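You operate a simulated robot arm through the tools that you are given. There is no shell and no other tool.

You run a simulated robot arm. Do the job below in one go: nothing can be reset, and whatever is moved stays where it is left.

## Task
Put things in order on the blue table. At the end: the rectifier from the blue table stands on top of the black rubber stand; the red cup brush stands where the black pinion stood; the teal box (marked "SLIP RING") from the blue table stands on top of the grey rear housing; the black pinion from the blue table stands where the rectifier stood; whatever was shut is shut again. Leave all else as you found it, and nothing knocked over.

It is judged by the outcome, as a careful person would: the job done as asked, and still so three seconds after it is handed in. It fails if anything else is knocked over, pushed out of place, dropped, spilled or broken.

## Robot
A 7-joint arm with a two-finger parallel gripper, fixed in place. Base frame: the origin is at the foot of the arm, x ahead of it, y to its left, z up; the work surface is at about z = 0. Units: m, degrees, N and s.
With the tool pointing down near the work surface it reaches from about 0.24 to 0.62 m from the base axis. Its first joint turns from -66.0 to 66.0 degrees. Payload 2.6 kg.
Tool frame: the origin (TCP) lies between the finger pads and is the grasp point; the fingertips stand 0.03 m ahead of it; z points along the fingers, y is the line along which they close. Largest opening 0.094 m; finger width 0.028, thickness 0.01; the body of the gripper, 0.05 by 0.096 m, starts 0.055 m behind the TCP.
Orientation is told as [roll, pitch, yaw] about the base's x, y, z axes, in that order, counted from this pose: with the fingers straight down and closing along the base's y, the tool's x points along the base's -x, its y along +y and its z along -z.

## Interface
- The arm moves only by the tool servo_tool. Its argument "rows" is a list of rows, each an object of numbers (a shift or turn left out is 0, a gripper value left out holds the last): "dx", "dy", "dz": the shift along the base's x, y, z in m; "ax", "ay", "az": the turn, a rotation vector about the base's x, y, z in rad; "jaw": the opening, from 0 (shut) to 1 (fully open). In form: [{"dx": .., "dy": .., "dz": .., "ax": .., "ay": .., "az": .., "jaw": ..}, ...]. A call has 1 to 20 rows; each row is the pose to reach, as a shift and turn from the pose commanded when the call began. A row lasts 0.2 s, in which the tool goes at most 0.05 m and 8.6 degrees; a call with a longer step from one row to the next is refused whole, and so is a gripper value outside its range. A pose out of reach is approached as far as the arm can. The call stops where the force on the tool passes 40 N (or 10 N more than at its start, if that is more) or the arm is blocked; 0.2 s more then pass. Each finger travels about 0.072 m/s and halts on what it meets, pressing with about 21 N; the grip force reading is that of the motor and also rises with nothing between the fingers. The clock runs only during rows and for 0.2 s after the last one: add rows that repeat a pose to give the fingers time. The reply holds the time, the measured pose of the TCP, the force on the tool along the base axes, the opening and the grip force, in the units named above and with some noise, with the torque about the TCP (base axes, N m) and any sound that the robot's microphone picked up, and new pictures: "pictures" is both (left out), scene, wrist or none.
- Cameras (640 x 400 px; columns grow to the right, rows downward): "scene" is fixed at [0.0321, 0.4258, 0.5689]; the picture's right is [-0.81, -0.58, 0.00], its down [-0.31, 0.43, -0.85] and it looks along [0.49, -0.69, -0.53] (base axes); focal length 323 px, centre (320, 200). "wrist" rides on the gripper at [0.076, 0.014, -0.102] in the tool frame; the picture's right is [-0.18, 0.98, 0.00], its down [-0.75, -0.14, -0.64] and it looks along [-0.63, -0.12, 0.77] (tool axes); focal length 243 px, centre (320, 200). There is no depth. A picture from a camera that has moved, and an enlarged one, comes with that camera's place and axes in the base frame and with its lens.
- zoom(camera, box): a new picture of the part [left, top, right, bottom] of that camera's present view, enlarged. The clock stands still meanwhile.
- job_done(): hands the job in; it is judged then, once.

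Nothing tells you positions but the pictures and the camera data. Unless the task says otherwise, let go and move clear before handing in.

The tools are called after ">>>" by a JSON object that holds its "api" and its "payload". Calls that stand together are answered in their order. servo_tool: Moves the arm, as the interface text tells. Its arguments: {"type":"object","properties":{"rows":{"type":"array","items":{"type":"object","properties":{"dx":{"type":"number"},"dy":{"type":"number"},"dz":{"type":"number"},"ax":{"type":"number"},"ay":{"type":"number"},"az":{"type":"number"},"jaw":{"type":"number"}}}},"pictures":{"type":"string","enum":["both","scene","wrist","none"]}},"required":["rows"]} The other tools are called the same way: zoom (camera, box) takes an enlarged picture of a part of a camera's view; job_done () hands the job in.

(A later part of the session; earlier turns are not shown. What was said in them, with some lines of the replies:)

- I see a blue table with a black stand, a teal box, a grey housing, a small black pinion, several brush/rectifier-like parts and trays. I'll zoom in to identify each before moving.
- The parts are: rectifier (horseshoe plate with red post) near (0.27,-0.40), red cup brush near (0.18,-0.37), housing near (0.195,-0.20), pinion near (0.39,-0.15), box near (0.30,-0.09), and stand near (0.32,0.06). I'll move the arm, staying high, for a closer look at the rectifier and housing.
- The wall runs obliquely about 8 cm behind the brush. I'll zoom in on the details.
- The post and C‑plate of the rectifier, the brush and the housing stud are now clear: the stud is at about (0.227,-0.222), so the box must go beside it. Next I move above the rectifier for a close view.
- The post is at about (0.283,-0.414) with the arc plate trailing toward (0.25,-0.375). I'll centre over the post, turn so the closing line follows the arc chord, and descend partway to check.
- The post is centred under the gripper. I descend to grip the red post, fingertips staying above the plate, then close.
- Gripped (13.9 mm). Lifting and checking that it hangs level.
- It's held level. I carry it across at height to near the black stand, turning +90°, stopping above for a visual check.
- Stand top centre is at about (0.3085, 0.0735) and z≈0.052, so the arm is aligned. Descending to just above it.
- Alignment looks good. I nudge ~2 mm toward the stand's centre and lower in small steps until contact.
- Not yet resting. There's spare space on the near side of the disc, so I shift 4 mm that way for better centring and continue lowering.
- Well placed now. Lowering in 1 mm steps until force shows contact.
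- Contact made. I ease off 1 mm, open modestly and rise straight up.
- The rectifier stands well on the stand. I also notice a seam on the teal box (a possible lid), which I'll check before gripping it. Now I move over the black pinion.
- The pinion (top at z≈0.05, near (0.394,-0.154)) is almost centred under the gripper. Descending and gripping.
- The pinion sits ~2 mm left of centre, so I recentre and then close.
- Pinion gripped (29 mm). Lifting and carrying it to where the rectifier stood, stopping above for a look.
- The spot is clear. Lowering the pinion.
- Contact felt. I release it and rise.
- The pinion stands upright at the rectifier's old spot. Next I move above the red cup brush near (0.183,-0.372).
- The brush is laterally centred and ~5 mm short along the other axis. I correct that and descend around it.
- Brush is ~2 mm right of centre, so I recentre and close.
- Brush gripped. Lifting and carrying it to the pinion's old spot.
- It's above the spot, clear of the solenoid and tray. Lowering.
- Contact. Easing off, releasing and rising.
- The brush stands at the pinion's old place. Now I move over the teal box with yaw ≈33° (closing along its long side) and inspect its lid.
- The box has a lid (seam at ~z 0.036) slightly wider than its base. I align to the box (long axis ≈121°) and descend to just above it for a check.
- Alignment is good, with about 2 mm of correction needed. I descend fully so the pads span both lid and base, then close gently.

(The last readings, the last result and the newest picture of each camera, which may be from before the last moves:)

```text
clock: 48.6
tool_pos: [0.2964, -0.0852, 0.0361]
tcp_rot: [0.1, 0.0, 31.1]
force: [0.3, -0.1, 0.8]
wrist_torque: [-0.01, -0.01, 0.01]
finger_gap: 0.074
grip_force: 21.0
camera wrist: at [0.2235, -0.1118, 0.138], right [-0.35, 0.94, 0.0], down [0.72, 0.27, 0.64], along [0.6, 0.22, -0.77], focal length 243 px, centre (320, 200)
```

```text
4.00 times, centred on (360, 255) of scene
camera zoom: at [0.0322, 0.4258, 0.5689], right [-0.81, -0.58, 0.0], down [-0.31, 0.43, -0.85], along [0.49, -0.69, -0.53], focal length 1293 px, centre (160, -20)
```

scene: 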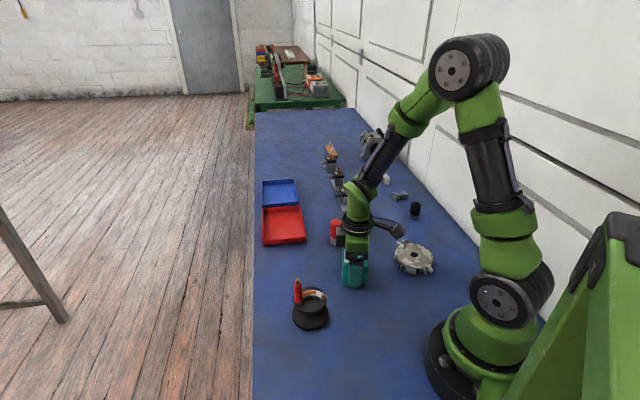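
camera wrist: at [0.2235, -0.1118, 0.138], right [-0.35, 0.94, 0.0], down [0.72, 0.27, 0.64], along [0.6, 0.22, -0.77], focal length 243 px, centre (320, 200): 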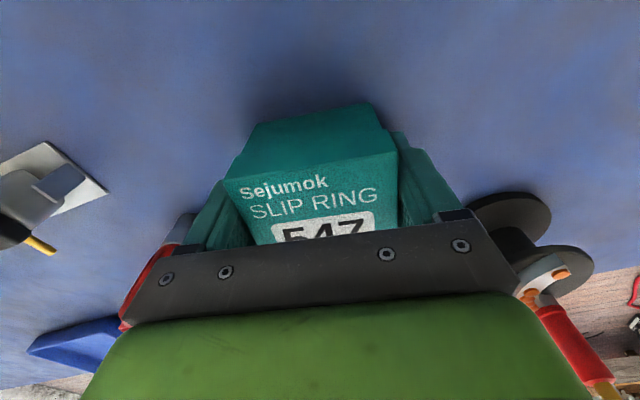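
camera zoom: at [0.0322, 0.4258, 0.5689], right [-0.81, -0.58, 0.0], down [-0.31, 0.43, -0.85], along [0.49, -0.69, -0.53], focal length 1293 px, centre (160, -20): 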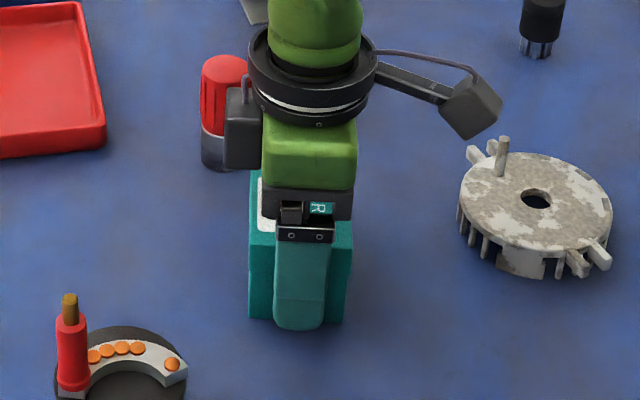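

The gap halted at 74 mm with a firm grip. I test-lift by only 5 mm to see whether lid and base rise together.

>>> {"api": "servo_tool", "payload": {"rows": [{"dz": 0.002, "jaw": 0.5}, {"dz": 0.004}, {"dz": 0.006}, {"dz": 0.006}]}}

>>> {"api": "zoom", "payload": {"camera": "wrist", "box": [200, 60, 440, 260]}}

>>> {"api": "zoom", "payload": {"camera": "scene", "box": [335, 240, 385, 290]}}

```text
clock: 49.6
tool_pos: [0.2958, -0.0867, 0.0418]
tcp_rot: [0.0, 0.0, 31.1]
force: [-0.3, 0.2, -1.3]
wrist_torque: [0.01, -0.01, -0.02]
finger_gap: 0.074
grip_force: 21.2
camera wrist: at [0.2236, -0.1127, 0.1437], right [-0.35, 0.94, 0.0], down [0.72, 0.27, 0.64], along [0.6, 0.22, -0.77], focal length 243 px, centre (320, 200)
```

scene: 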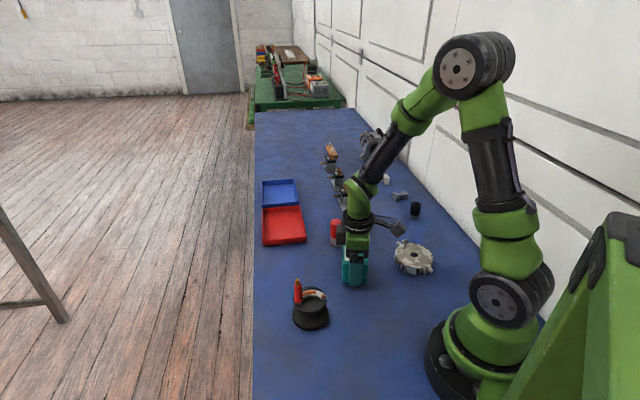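
wrist: 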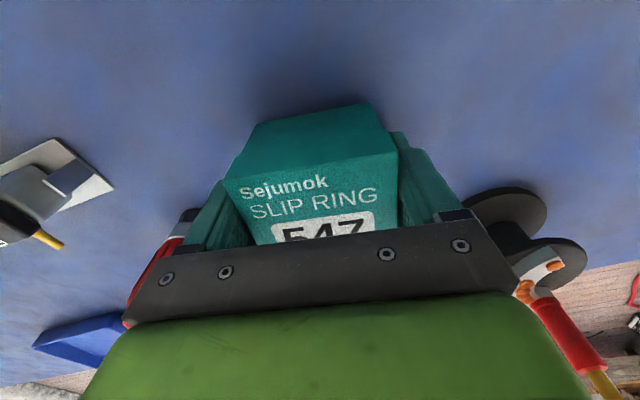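

```text
2.00 times, centred on (320, 160) of wrist
camera zoom: at [0.2236, -0.1127, 0.1437], right [-0.35, 0.94, 0.0], down [0.72, 0.27, 0.64], along [0.6, 0.22, -0.77], focal length 485 px, centre (320, 280)
```

zoom: 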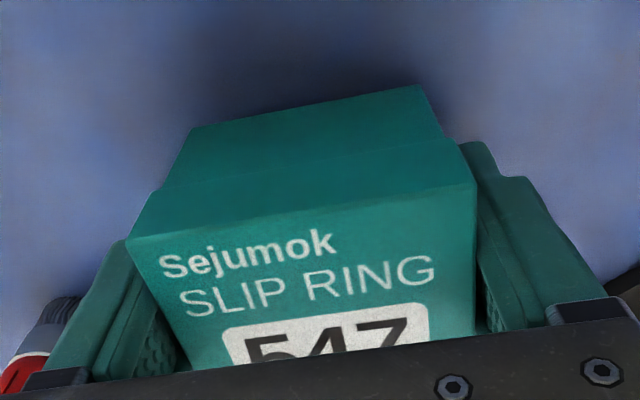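

```text
8.00 times, centred on (360, 265) of scene
camera zoom: at [0.0322, 0.4258, 0.5689], right [-0.81, -0.58, 0.0], down [-0.31, 0.43, -0.85], along [0.49, -0.69, -0.53], focal length 2586 px, centre (0, -320)
```

zoom: 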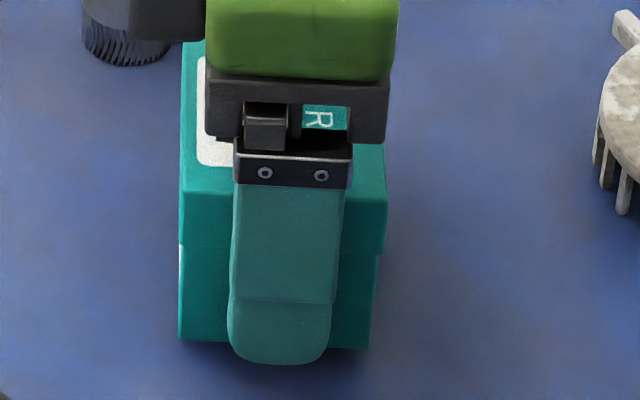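

The base rose together with the lid (shadow beneath, unchanged geometry in the wrist view, ~2 N load). I lift slowly, then carry it smoothly and not too high toward the housing, turning so its long side lies clear of the stud.

>>> {"api": "servo_tool", "payload": {"rows": [{"dz": 0.008}, {"dz": 0.018}, {"dz": 0.03}, {"dz": 0.042}, {"dz": 0.054}, {"dz": 0.064}, {"dz": 0.07}, {"dz": 0.07}]}}

>>> {"api": "zoom", "payload": {"camera": "scene", "box": [320, 205, 400, 285]}}

```text
clock: 51.4
tool_pos: [0.2957, -0.0854, 0.1133]
tcp_rot: [0.0, 0.0, 31.1]
force: [0.0, -0.3, -0.9]
wrist_torque: [-0.02, 0.0, 0.01]
finger_gap: 0.074
grip_force: 21.4
camera wrist: at [0.2226, -0.1124, 0.2149], right [-0.35, 0.94, 0.0], down [0.72, 0.27, 0.64], along [0.6, 0.22, -0.77], focal length 243 px, centre (320, 200)
```

scene: 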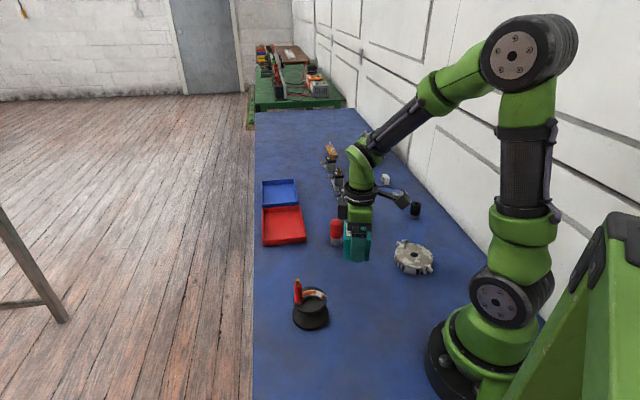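
wrist: 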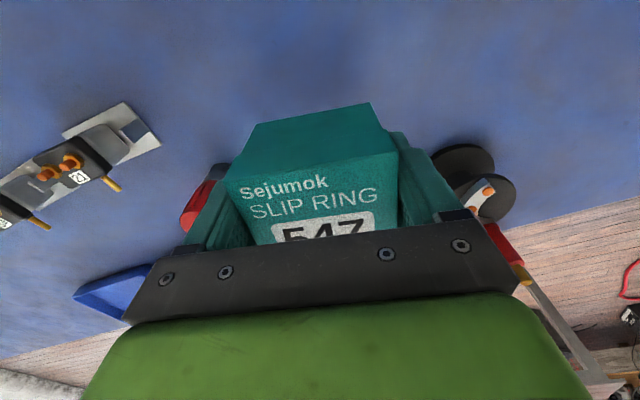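

```text
5.00 times, centred on (360, 245) of scene
camera zoom: at [0.0322, 0.4258, 0.5689], right [-0.81, -0.58, 0.0], down [-0.31, 0.43, -0.85], along [0.49, -0.69, -0.53], focal length 1616 px, centre (120, -25)
```

zoom: 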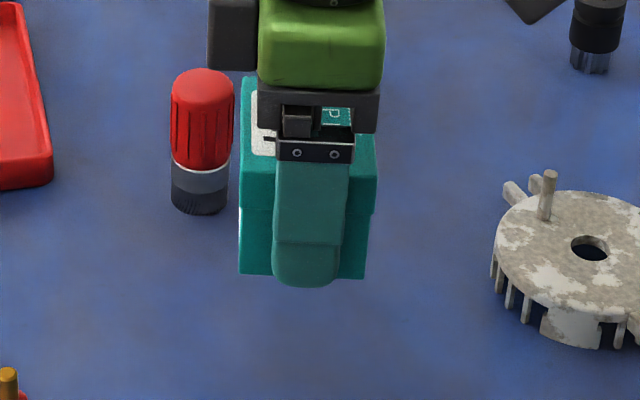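

The whole box is lifted shut. Now I translate and turn smoothly to above the housing.

>>> {"api": "servo_tool", "payload": {"rows": [{"dx": -0.004, "dy": -0.005, "az": -0.04}, {"dx": -0.013, "dy": -0.015, "az": -0.11}, {"dx": -0.024, "dy": -0.028, "az": -0.19}, {"dx": -0.035, "dy": -0.041, "az": -0.28}, {"dx": -0.046, "dy": -0.054, "az": -0.37}, {"dx": -0.057, "dy": -0.067, "az": -0.46}, {"dx": -0.068, "dy": -0.08, "az": -0.55}, {"dx": -0.079, "dy": -0.093, "az": -0.64}, {"dx": -0.09, "dy": -0.105, "az": -0.73}, {"dx": -0.099, "dy": -0.115, "az": -0.81}, {"dx": -0.104, "dy": -0.121, "az": -0.85}, {"dx": -0.106, "dy": -0.1236, "az": -0.86}, {"dx": -0.106, "dy": -0.1236, "az": -0.86}, {"dx": -0.106, "dy": -0.1236, "az": -0.86}]}}

>>> {"api": "zoom", "payload": {"camera": "scene", "box": [360, 190, 460, 290]}}

>>> {"api": "zoom", "payload": {"camera": "wrist", "box": [200, 40, 440, 240]}}

```text
clock: 54.4
tool_pos: [0.191, -0.2097, 0.1111]
tcp_rot: [0.1, 0.0, -18.2]
force: [-0.1, 0.2, -1.0]
wrist_torque: [0.01, -0.01, -0.01]
finger_gap: 0.074
grip_force: 21.5
camera wrist: at [0.1235, -0.1729, 0.2136], right [0.48, 0.88, 0.0], down [0.67, -0.37, 0.64], along [0.56, -0.31, -0.77], focal length 243 px, centre (320, 200)
```

scene: 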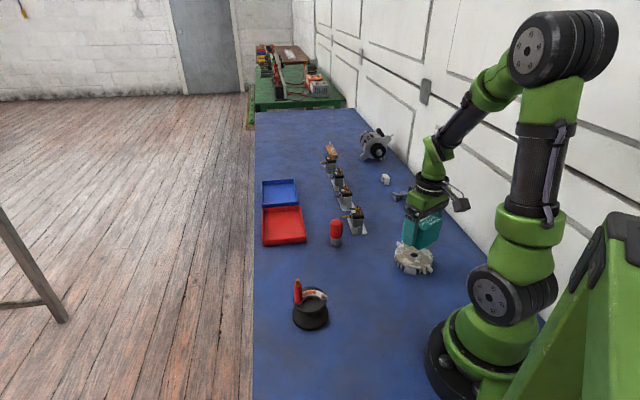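
wrist: 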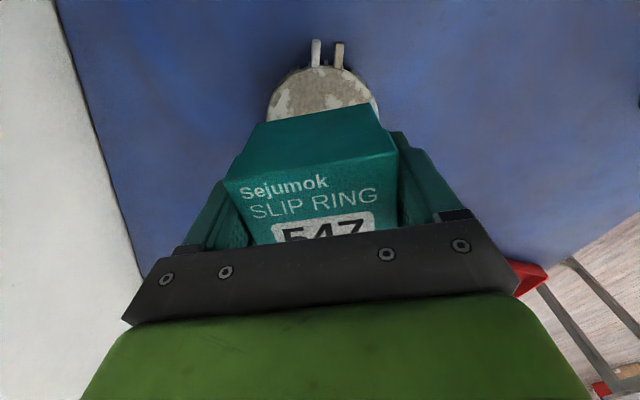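

```text
4.00 times, centred on (410, 240) of scene
camera zoom: at [0.0322, 0.4258, 0.5689], right [-0.81, -0.58, 0.0], down [-0.31, 0.43, -0.85], along [0.49, -0.69, -0.53], focal length 1293 px, centre (-40, 40)
```

zoom: 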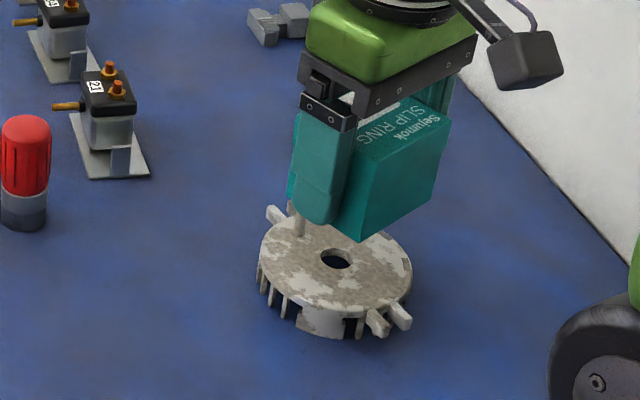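

```text
2.00 times, centred on (320, 140) of wrist
camera zoom: at [0.1235, -0.1729, 0.2136], right [0.48, 0.88, 0.0], down [0.67, -0.37, 0.64], along [0.56, -0.31, -0.77], focal length 485 px, centre (320, 320)
```

zoom: 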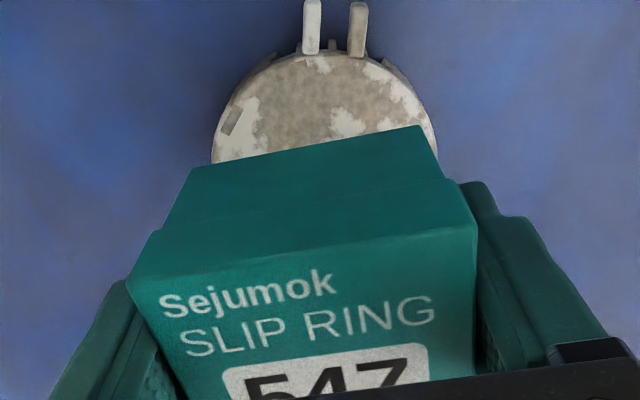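

The stud is hidden by the finger, so I lower to just above stud height and recheck the clearance from the scene camera.

>>> {"api": "servo_tool", "payload": {"rows": [{"dz": -0.008}, {"dz": -0.016}, {"dz": -0.022}, {"dz": -0.022}]}}

>>> {"api": "zoom", "payload": {"camera": "scene", "box": [380, 220, 440, 280]}}

>>> {"api": "zoom", "payload": {"camera": "wrist", "box": [200, 40, 440, 240]}}

```text
clock: 55.4
tool_pos: [0.192, -0.2102, 0.0897]
tcp_rot: [0.0, -0.1, -18.2]
force: [-0.6, 0.9, -0.5]
wrist_torque: [0.0, -0.02, 0.01]
finger_gap: 0.0739
grip_force: 20.6
camera wrist: at [0.124, -0.1722, 0.1918], right [0.48, 0.88, 0.0], down [0.67, -0.37, 0.64], along [0.56, -0.31, -0.77], focal length 243 px, centre (320, 200)
```

scene: 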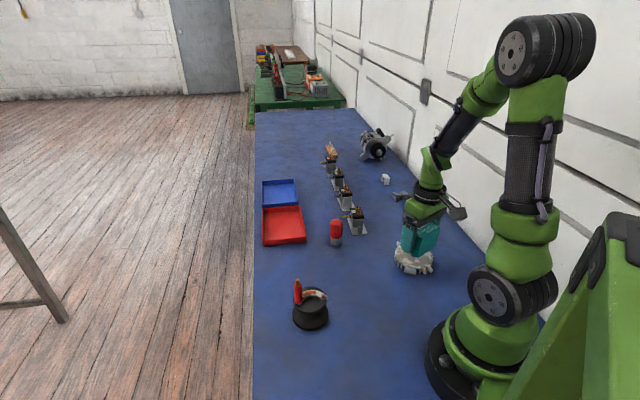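
wrist: 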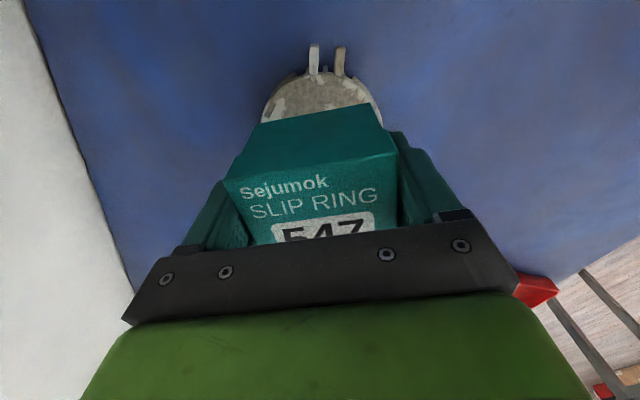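

```text
6.67 times, centred on (410, 250) of scene
camera zoom: at [0.0322, 0.4258, 0.5689], right [-0.81, -0.58, 0.0], down [-0.31, 0.43, -0.85], along [0.49, -0.69, -0.53], focal length 2155 px, centre (-280, -133)
```

zoom: 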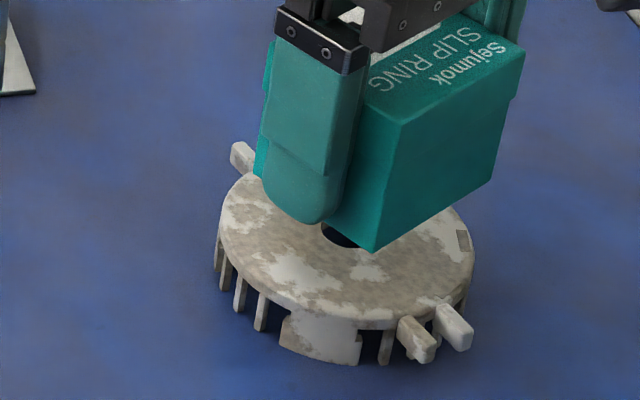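

```text
2.00 times, centred on (320, 140) of wrist
camera zoom: at [0.124, -0.1722, 0.1918], right [0.48, 0.88, 0.0], down [0.67, -0.37, 0.64], along [0.56, -0.31, -0.77], focal length 485 px, centre (320, 320)
```

zoom: 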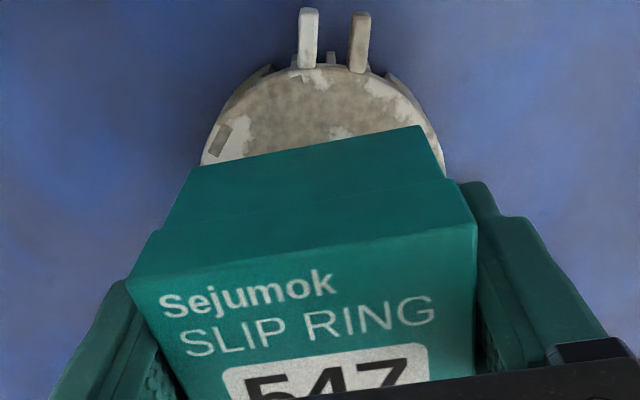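

Geometry checks out: the box is centred along its length, but the stud clearance is only ~3 mm. I shift 3 mm further away and lower gradually, watching force.

>>> {"api": "servo_tool", "payload": {"rows": [{"dx": -0.0028, "dy": 0.0009}, {"dx": -0.0028, "dy": 0.0009, "dz": -0.004}, {"dx": -0.0028, "dy": 0.0009, "dz": -0.008}, {"dx": -0.0028, "dy": 0.0009, "dz": -0.012}, {"dx": -0.0028, "dy": 0.0009, "dz": -0.015}, {"dx": -0.0028, "dy": 0.0009, "dz": -0.015}], "pictures": "none"}}

>>> {"api": "zoom", "payload": {"camera": "scene", "box": [380, 220, 440, 280]}}

```text
clock: 56.8
tool_pos: [0.1888, -0.2097, 0.0734]
tcp_rot: [0.0, 0.0, -18.1]
force: [0.8, 0.6, -1.1]
wrist_torque: [0.01, 0.0, -0.01]
finger_gap: 0.074
grip_force: 20.3
```

```text
6.67 times, centred on (410, 250) of scene
camera zoom: at [0.0322, 0.4258, 0.5689], right [-0.81, -0.58, 0.0], down [-0.31, 0.43, -0.85], along [0.49, -0.69, -0.53], focal length 2155 px, centre (-280, -133)
```

zoom: 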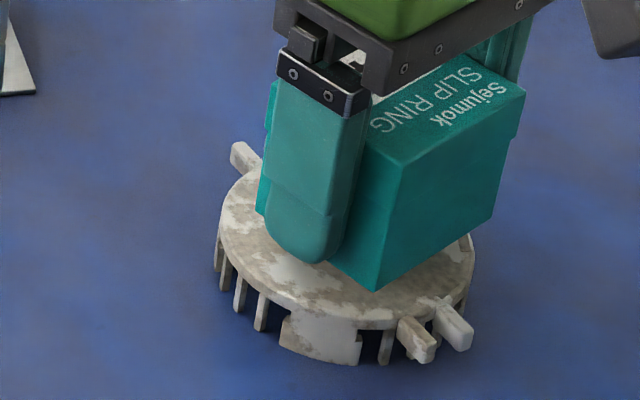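

No contact with the stud. Continuing down in small steps.

>>> {"api": "servo_tool", "payload": {"rows": [{"dz": -0.005}, {"dz": -0.01}, {"dz": -0.013}, {"dz": -0.013}], "pictures": "none"}}

>>> {"api": "servo_tool", "payload": {"rows": [{"dz": -0.001}, {"dz": -0.002}, {"dz": -0.002}], "pictures": "none"}}

>>> {"api": "zoom", "payload": {"camera": "scene", "box": [380, 220, 440, 280]}}

```text
clock: 57.8
tool_pos: [0.1886, -0.21, 0.0622]
tcp_rot: [0.0, 0.0, -18.2]
force: [0.1, 0.1, -1.1]
wrist_torque: [-0.02, 0.01, -0.01]
finger_gap: 0.0741
grip_force: 20.5
```

```text
clock: 58.6
tool_pos: [0.1875, -0.2081, 0.0606]
tcp_rot: [-0.1, 0.0, -18.3]
force: [-3.4, -3.9, 15.2]
wrist_torque: [0.18, 0.32, 0.05]
finger_gap: 0.0741
grip_force: 20.8
```

```text
6.67 times, centred on (410, 250) of scene
camera zoom: at [0.0321, 0.4259, 0.5689], right [-0.81, -0.58, 0.0], down [-0.31, 0.43, -0.85], along [0.49, -0.69, -0.53], focal length 2155 px, centre (-280, -133)
```

zoom: 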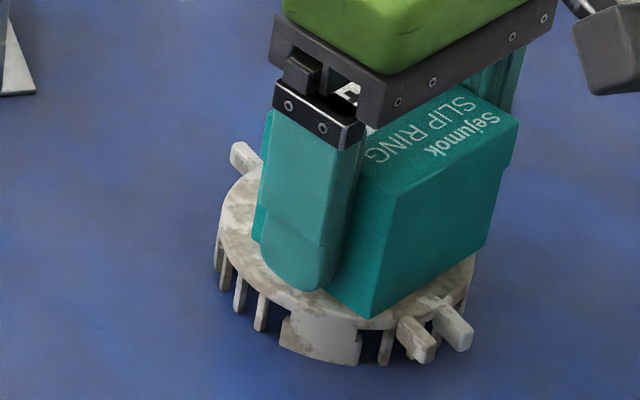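

The box rests on the housing (contact, no stud interference). I ease off slightly and open slowly.

>>> {"api": "servo_tool", "payload": {"rows": [{"dz": 0.001}, {"dz": 0.001}, {"dz": 0.001, "jaw": 0.77}, {"dz": 0.001, "jaw": 0.8}, {"dz": 0.001, "jaw": 0.85}, {"dz": 0.001, "jaw": 0.95}, {"dz": 0.001, "jaw": 0.95}]}}

>>> {"api": "zoom", "payload": {"camera": "scene", "box": [380, 220, 440, 280]}}

>>> {"api": "zoom", "payload": {"camera": "wrist", "box": [200, 40, 440, 240]}}

```text
clock: 60.2
tool_pos: [0.1882, -0.2082, 0.0599]
tcp_rot: [-0.1, 0.0, -18.2]
force: [0.3, -0.6, 0.0]
wrist_torque: [0.01, -0.06, 0.02]
finger_gap: 0.0893
grip_force: 0.0
camera wrist: at [0.1197, -0.1707, 0.1629], right [0.48, 0.88, 0.0], down [0.67, -0.37, 0.64], along [0.56, -0.31, -0.77], focal length 243 px, centre (320, 200)
```

scene: 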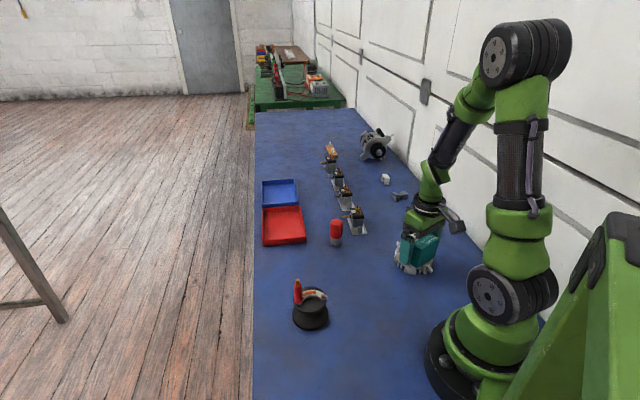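
wrist: 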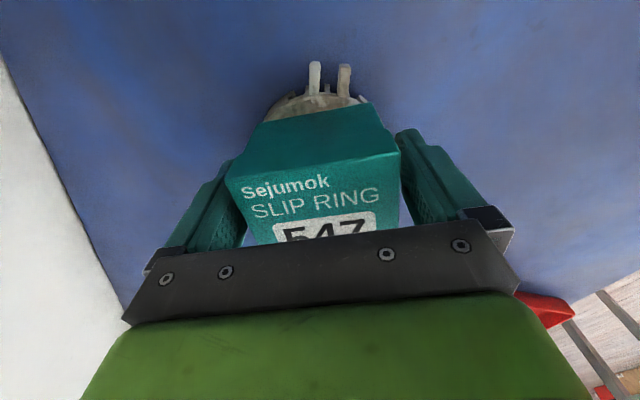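

```text
6.67 times, centred on (410, 250) of scene
camera zoom: at [0.0321, 0.4258, 0.5689], right [-0.81, -0.58, 0.0], down [-0.31, 0.43, -0.85], along [0.49, -0.69, -0.53], focal length 2155 px, centre (-280, -133)
```

zoom: 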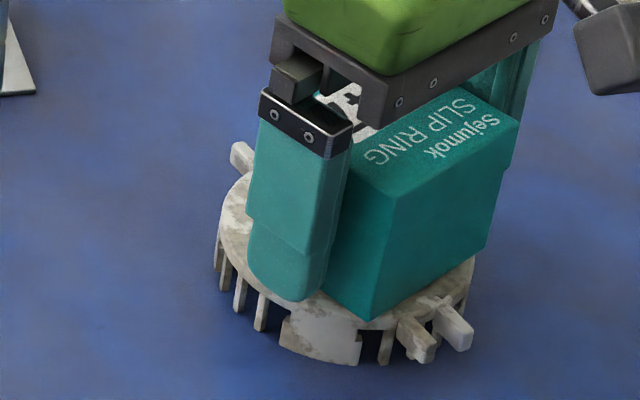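

```text
2.00 times, centred on (320, 140) of wrist
camera zoom: at [0.1197, -0.1707, 0.1629], right [0.48, 0.88, 0.0], down [0.67, -0.37, 0.64], along [0.56, -0.31, -0.77], focal length 485 px, centre (320, 320)
```

zoom: 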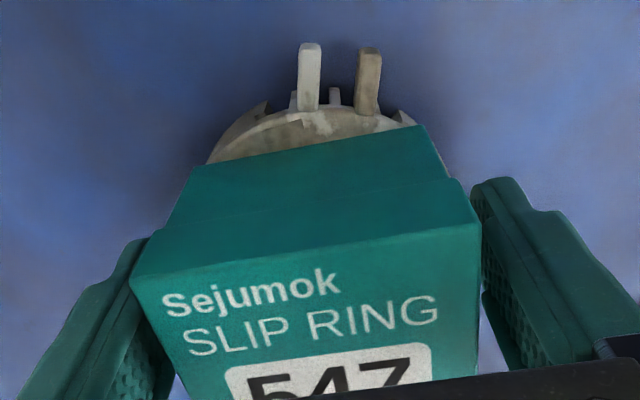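

The box sits freely and level on the housing. Rising straight up, then checking all.

>>> {"api": "servo_tool", "payload": {"rows": [{"dz": 0.005, "jaw": 0.98}, {"dz": 0.02}, {"dz": 0.05}, {"dz": 0.09}, {"dz": 0.13}, {"dz": 0.17}, {"dz": 0.2}, {"dz": 0.2}]}}

>>> {"api": "zoom", "payload": {"camera": "scene", "box": [380, 215, 450, 285]}}

>>> {"api": "zoom", "payload": {"camera": "wrist", "box": [200, 0, 440, 200]}}

```text
clock: 62.0
tool_pos: [0.1876, -0.2114, 0.261]
tcp_rot: [0.0, 0.0, -18.2]
force: [-0.1, -0.6, 0.4]
wrist_torque: [0.0, 0.01, -0.01]
finger_gap: 0.0922
grip_force: 0.0
camera wrist: at [0.12, -0.1735, 0.3637], right [0.48, 0.88, 0.0], down [0.67, -0.37, 0.64], along [0.56, -0.31, -0.77], focal length 243 px, centre (320, 200)
```

scene: 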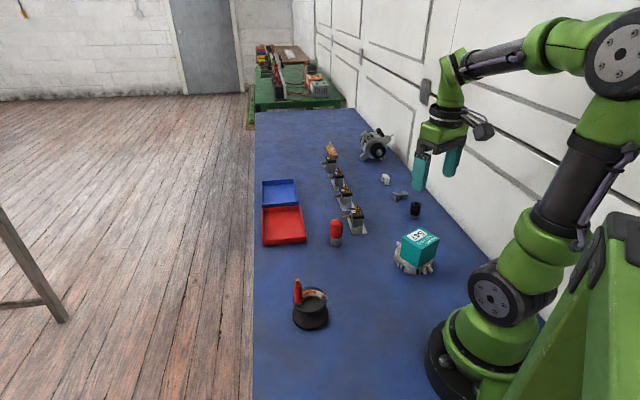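
wrist: 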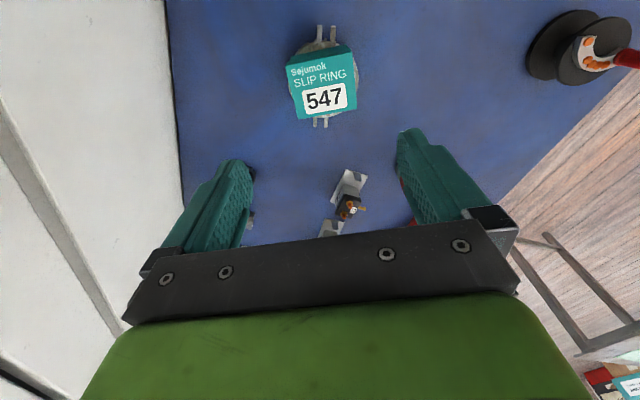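

```text
5.71 times, centred on (415, 250) of scene
camera zoom: at [0.0321, 0.4258, 0.5689], right [-0.81, -0.58, 0.0], down [-0.31, 0.43, -0.85], along [0.49, -0.69, -0.53], focal length 1848 px, centre (-223, -86)
```

zoom: 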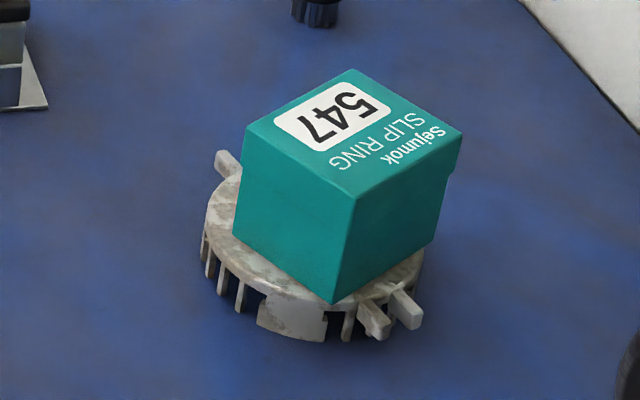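

```text
2.00 times, centred on (320, 100) of wrist
camera zoom: at [0.12, -0.1735, 0.3637], right [0.48, 0.88, 0.0], down [0.67, -0.37, 0.64], along [0.56, -0.31, -0.77], focal length 485 px, centre (320, 400)
```

zoom: 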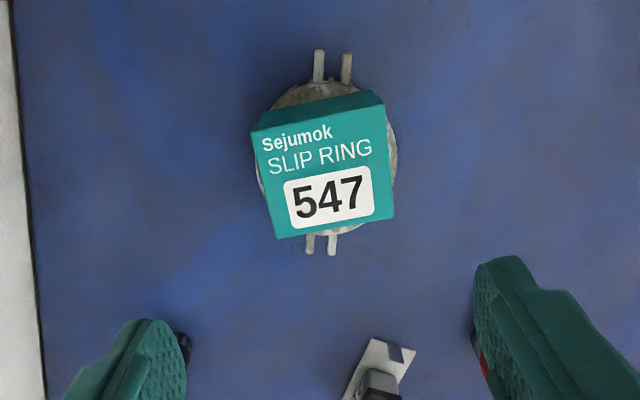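

The box stands level and shut on the unmoved housing. I take a last overall check before handing in.

>>> {"api": "zoom", "payload": {"camera": "scene", "box": [250, 120, 450, 340]}}

```text
1.82 times, centred on (350, 230) of scene
camera zoom: at [0.0321, 0.4258, 0.5689], right [-0.81, -0.58, 0.0], down [-0.31, 0.43, -0.85], along [0.49, -0.69, -0.53], focal length 588 px, centre (266, 146)
```

zoom: 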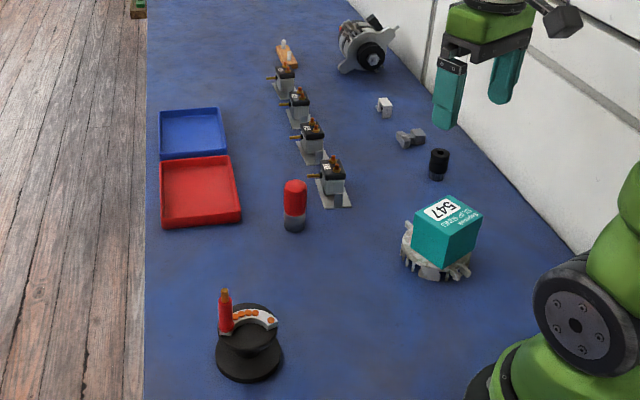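

Everything is where the task asks. The rectifier is on the stand, the brush is at the pinion's spot, the pinion is at the rectifier's spot, and the shut box is on the housing. The gripper is empty and clear, so I'm handing in.

>>> {"api": "job_done", "payload": {}}

```text
The job is handed in.
```

The job is handed in, and all four moves are done. I checked the final pictures before handing in:

- **Rectifier:** stands upright on top of the black rubber stand, with one corner of its curved plate right at the stand's rim.
- **Red cup brush:** stands upright where the black pinion stood.
- **Black pinion:** stands upright where the rectifier stood.
- **Teal "SLIP RING" box:** sits level on the grey rear housing, set slightly off-centre to clear the housing's upright stud. Its lid stayed shut the whole way.

Nothing was opened or knocked over, and everything else looked as I found it. The gripper let go of each piece and is clear of the table.
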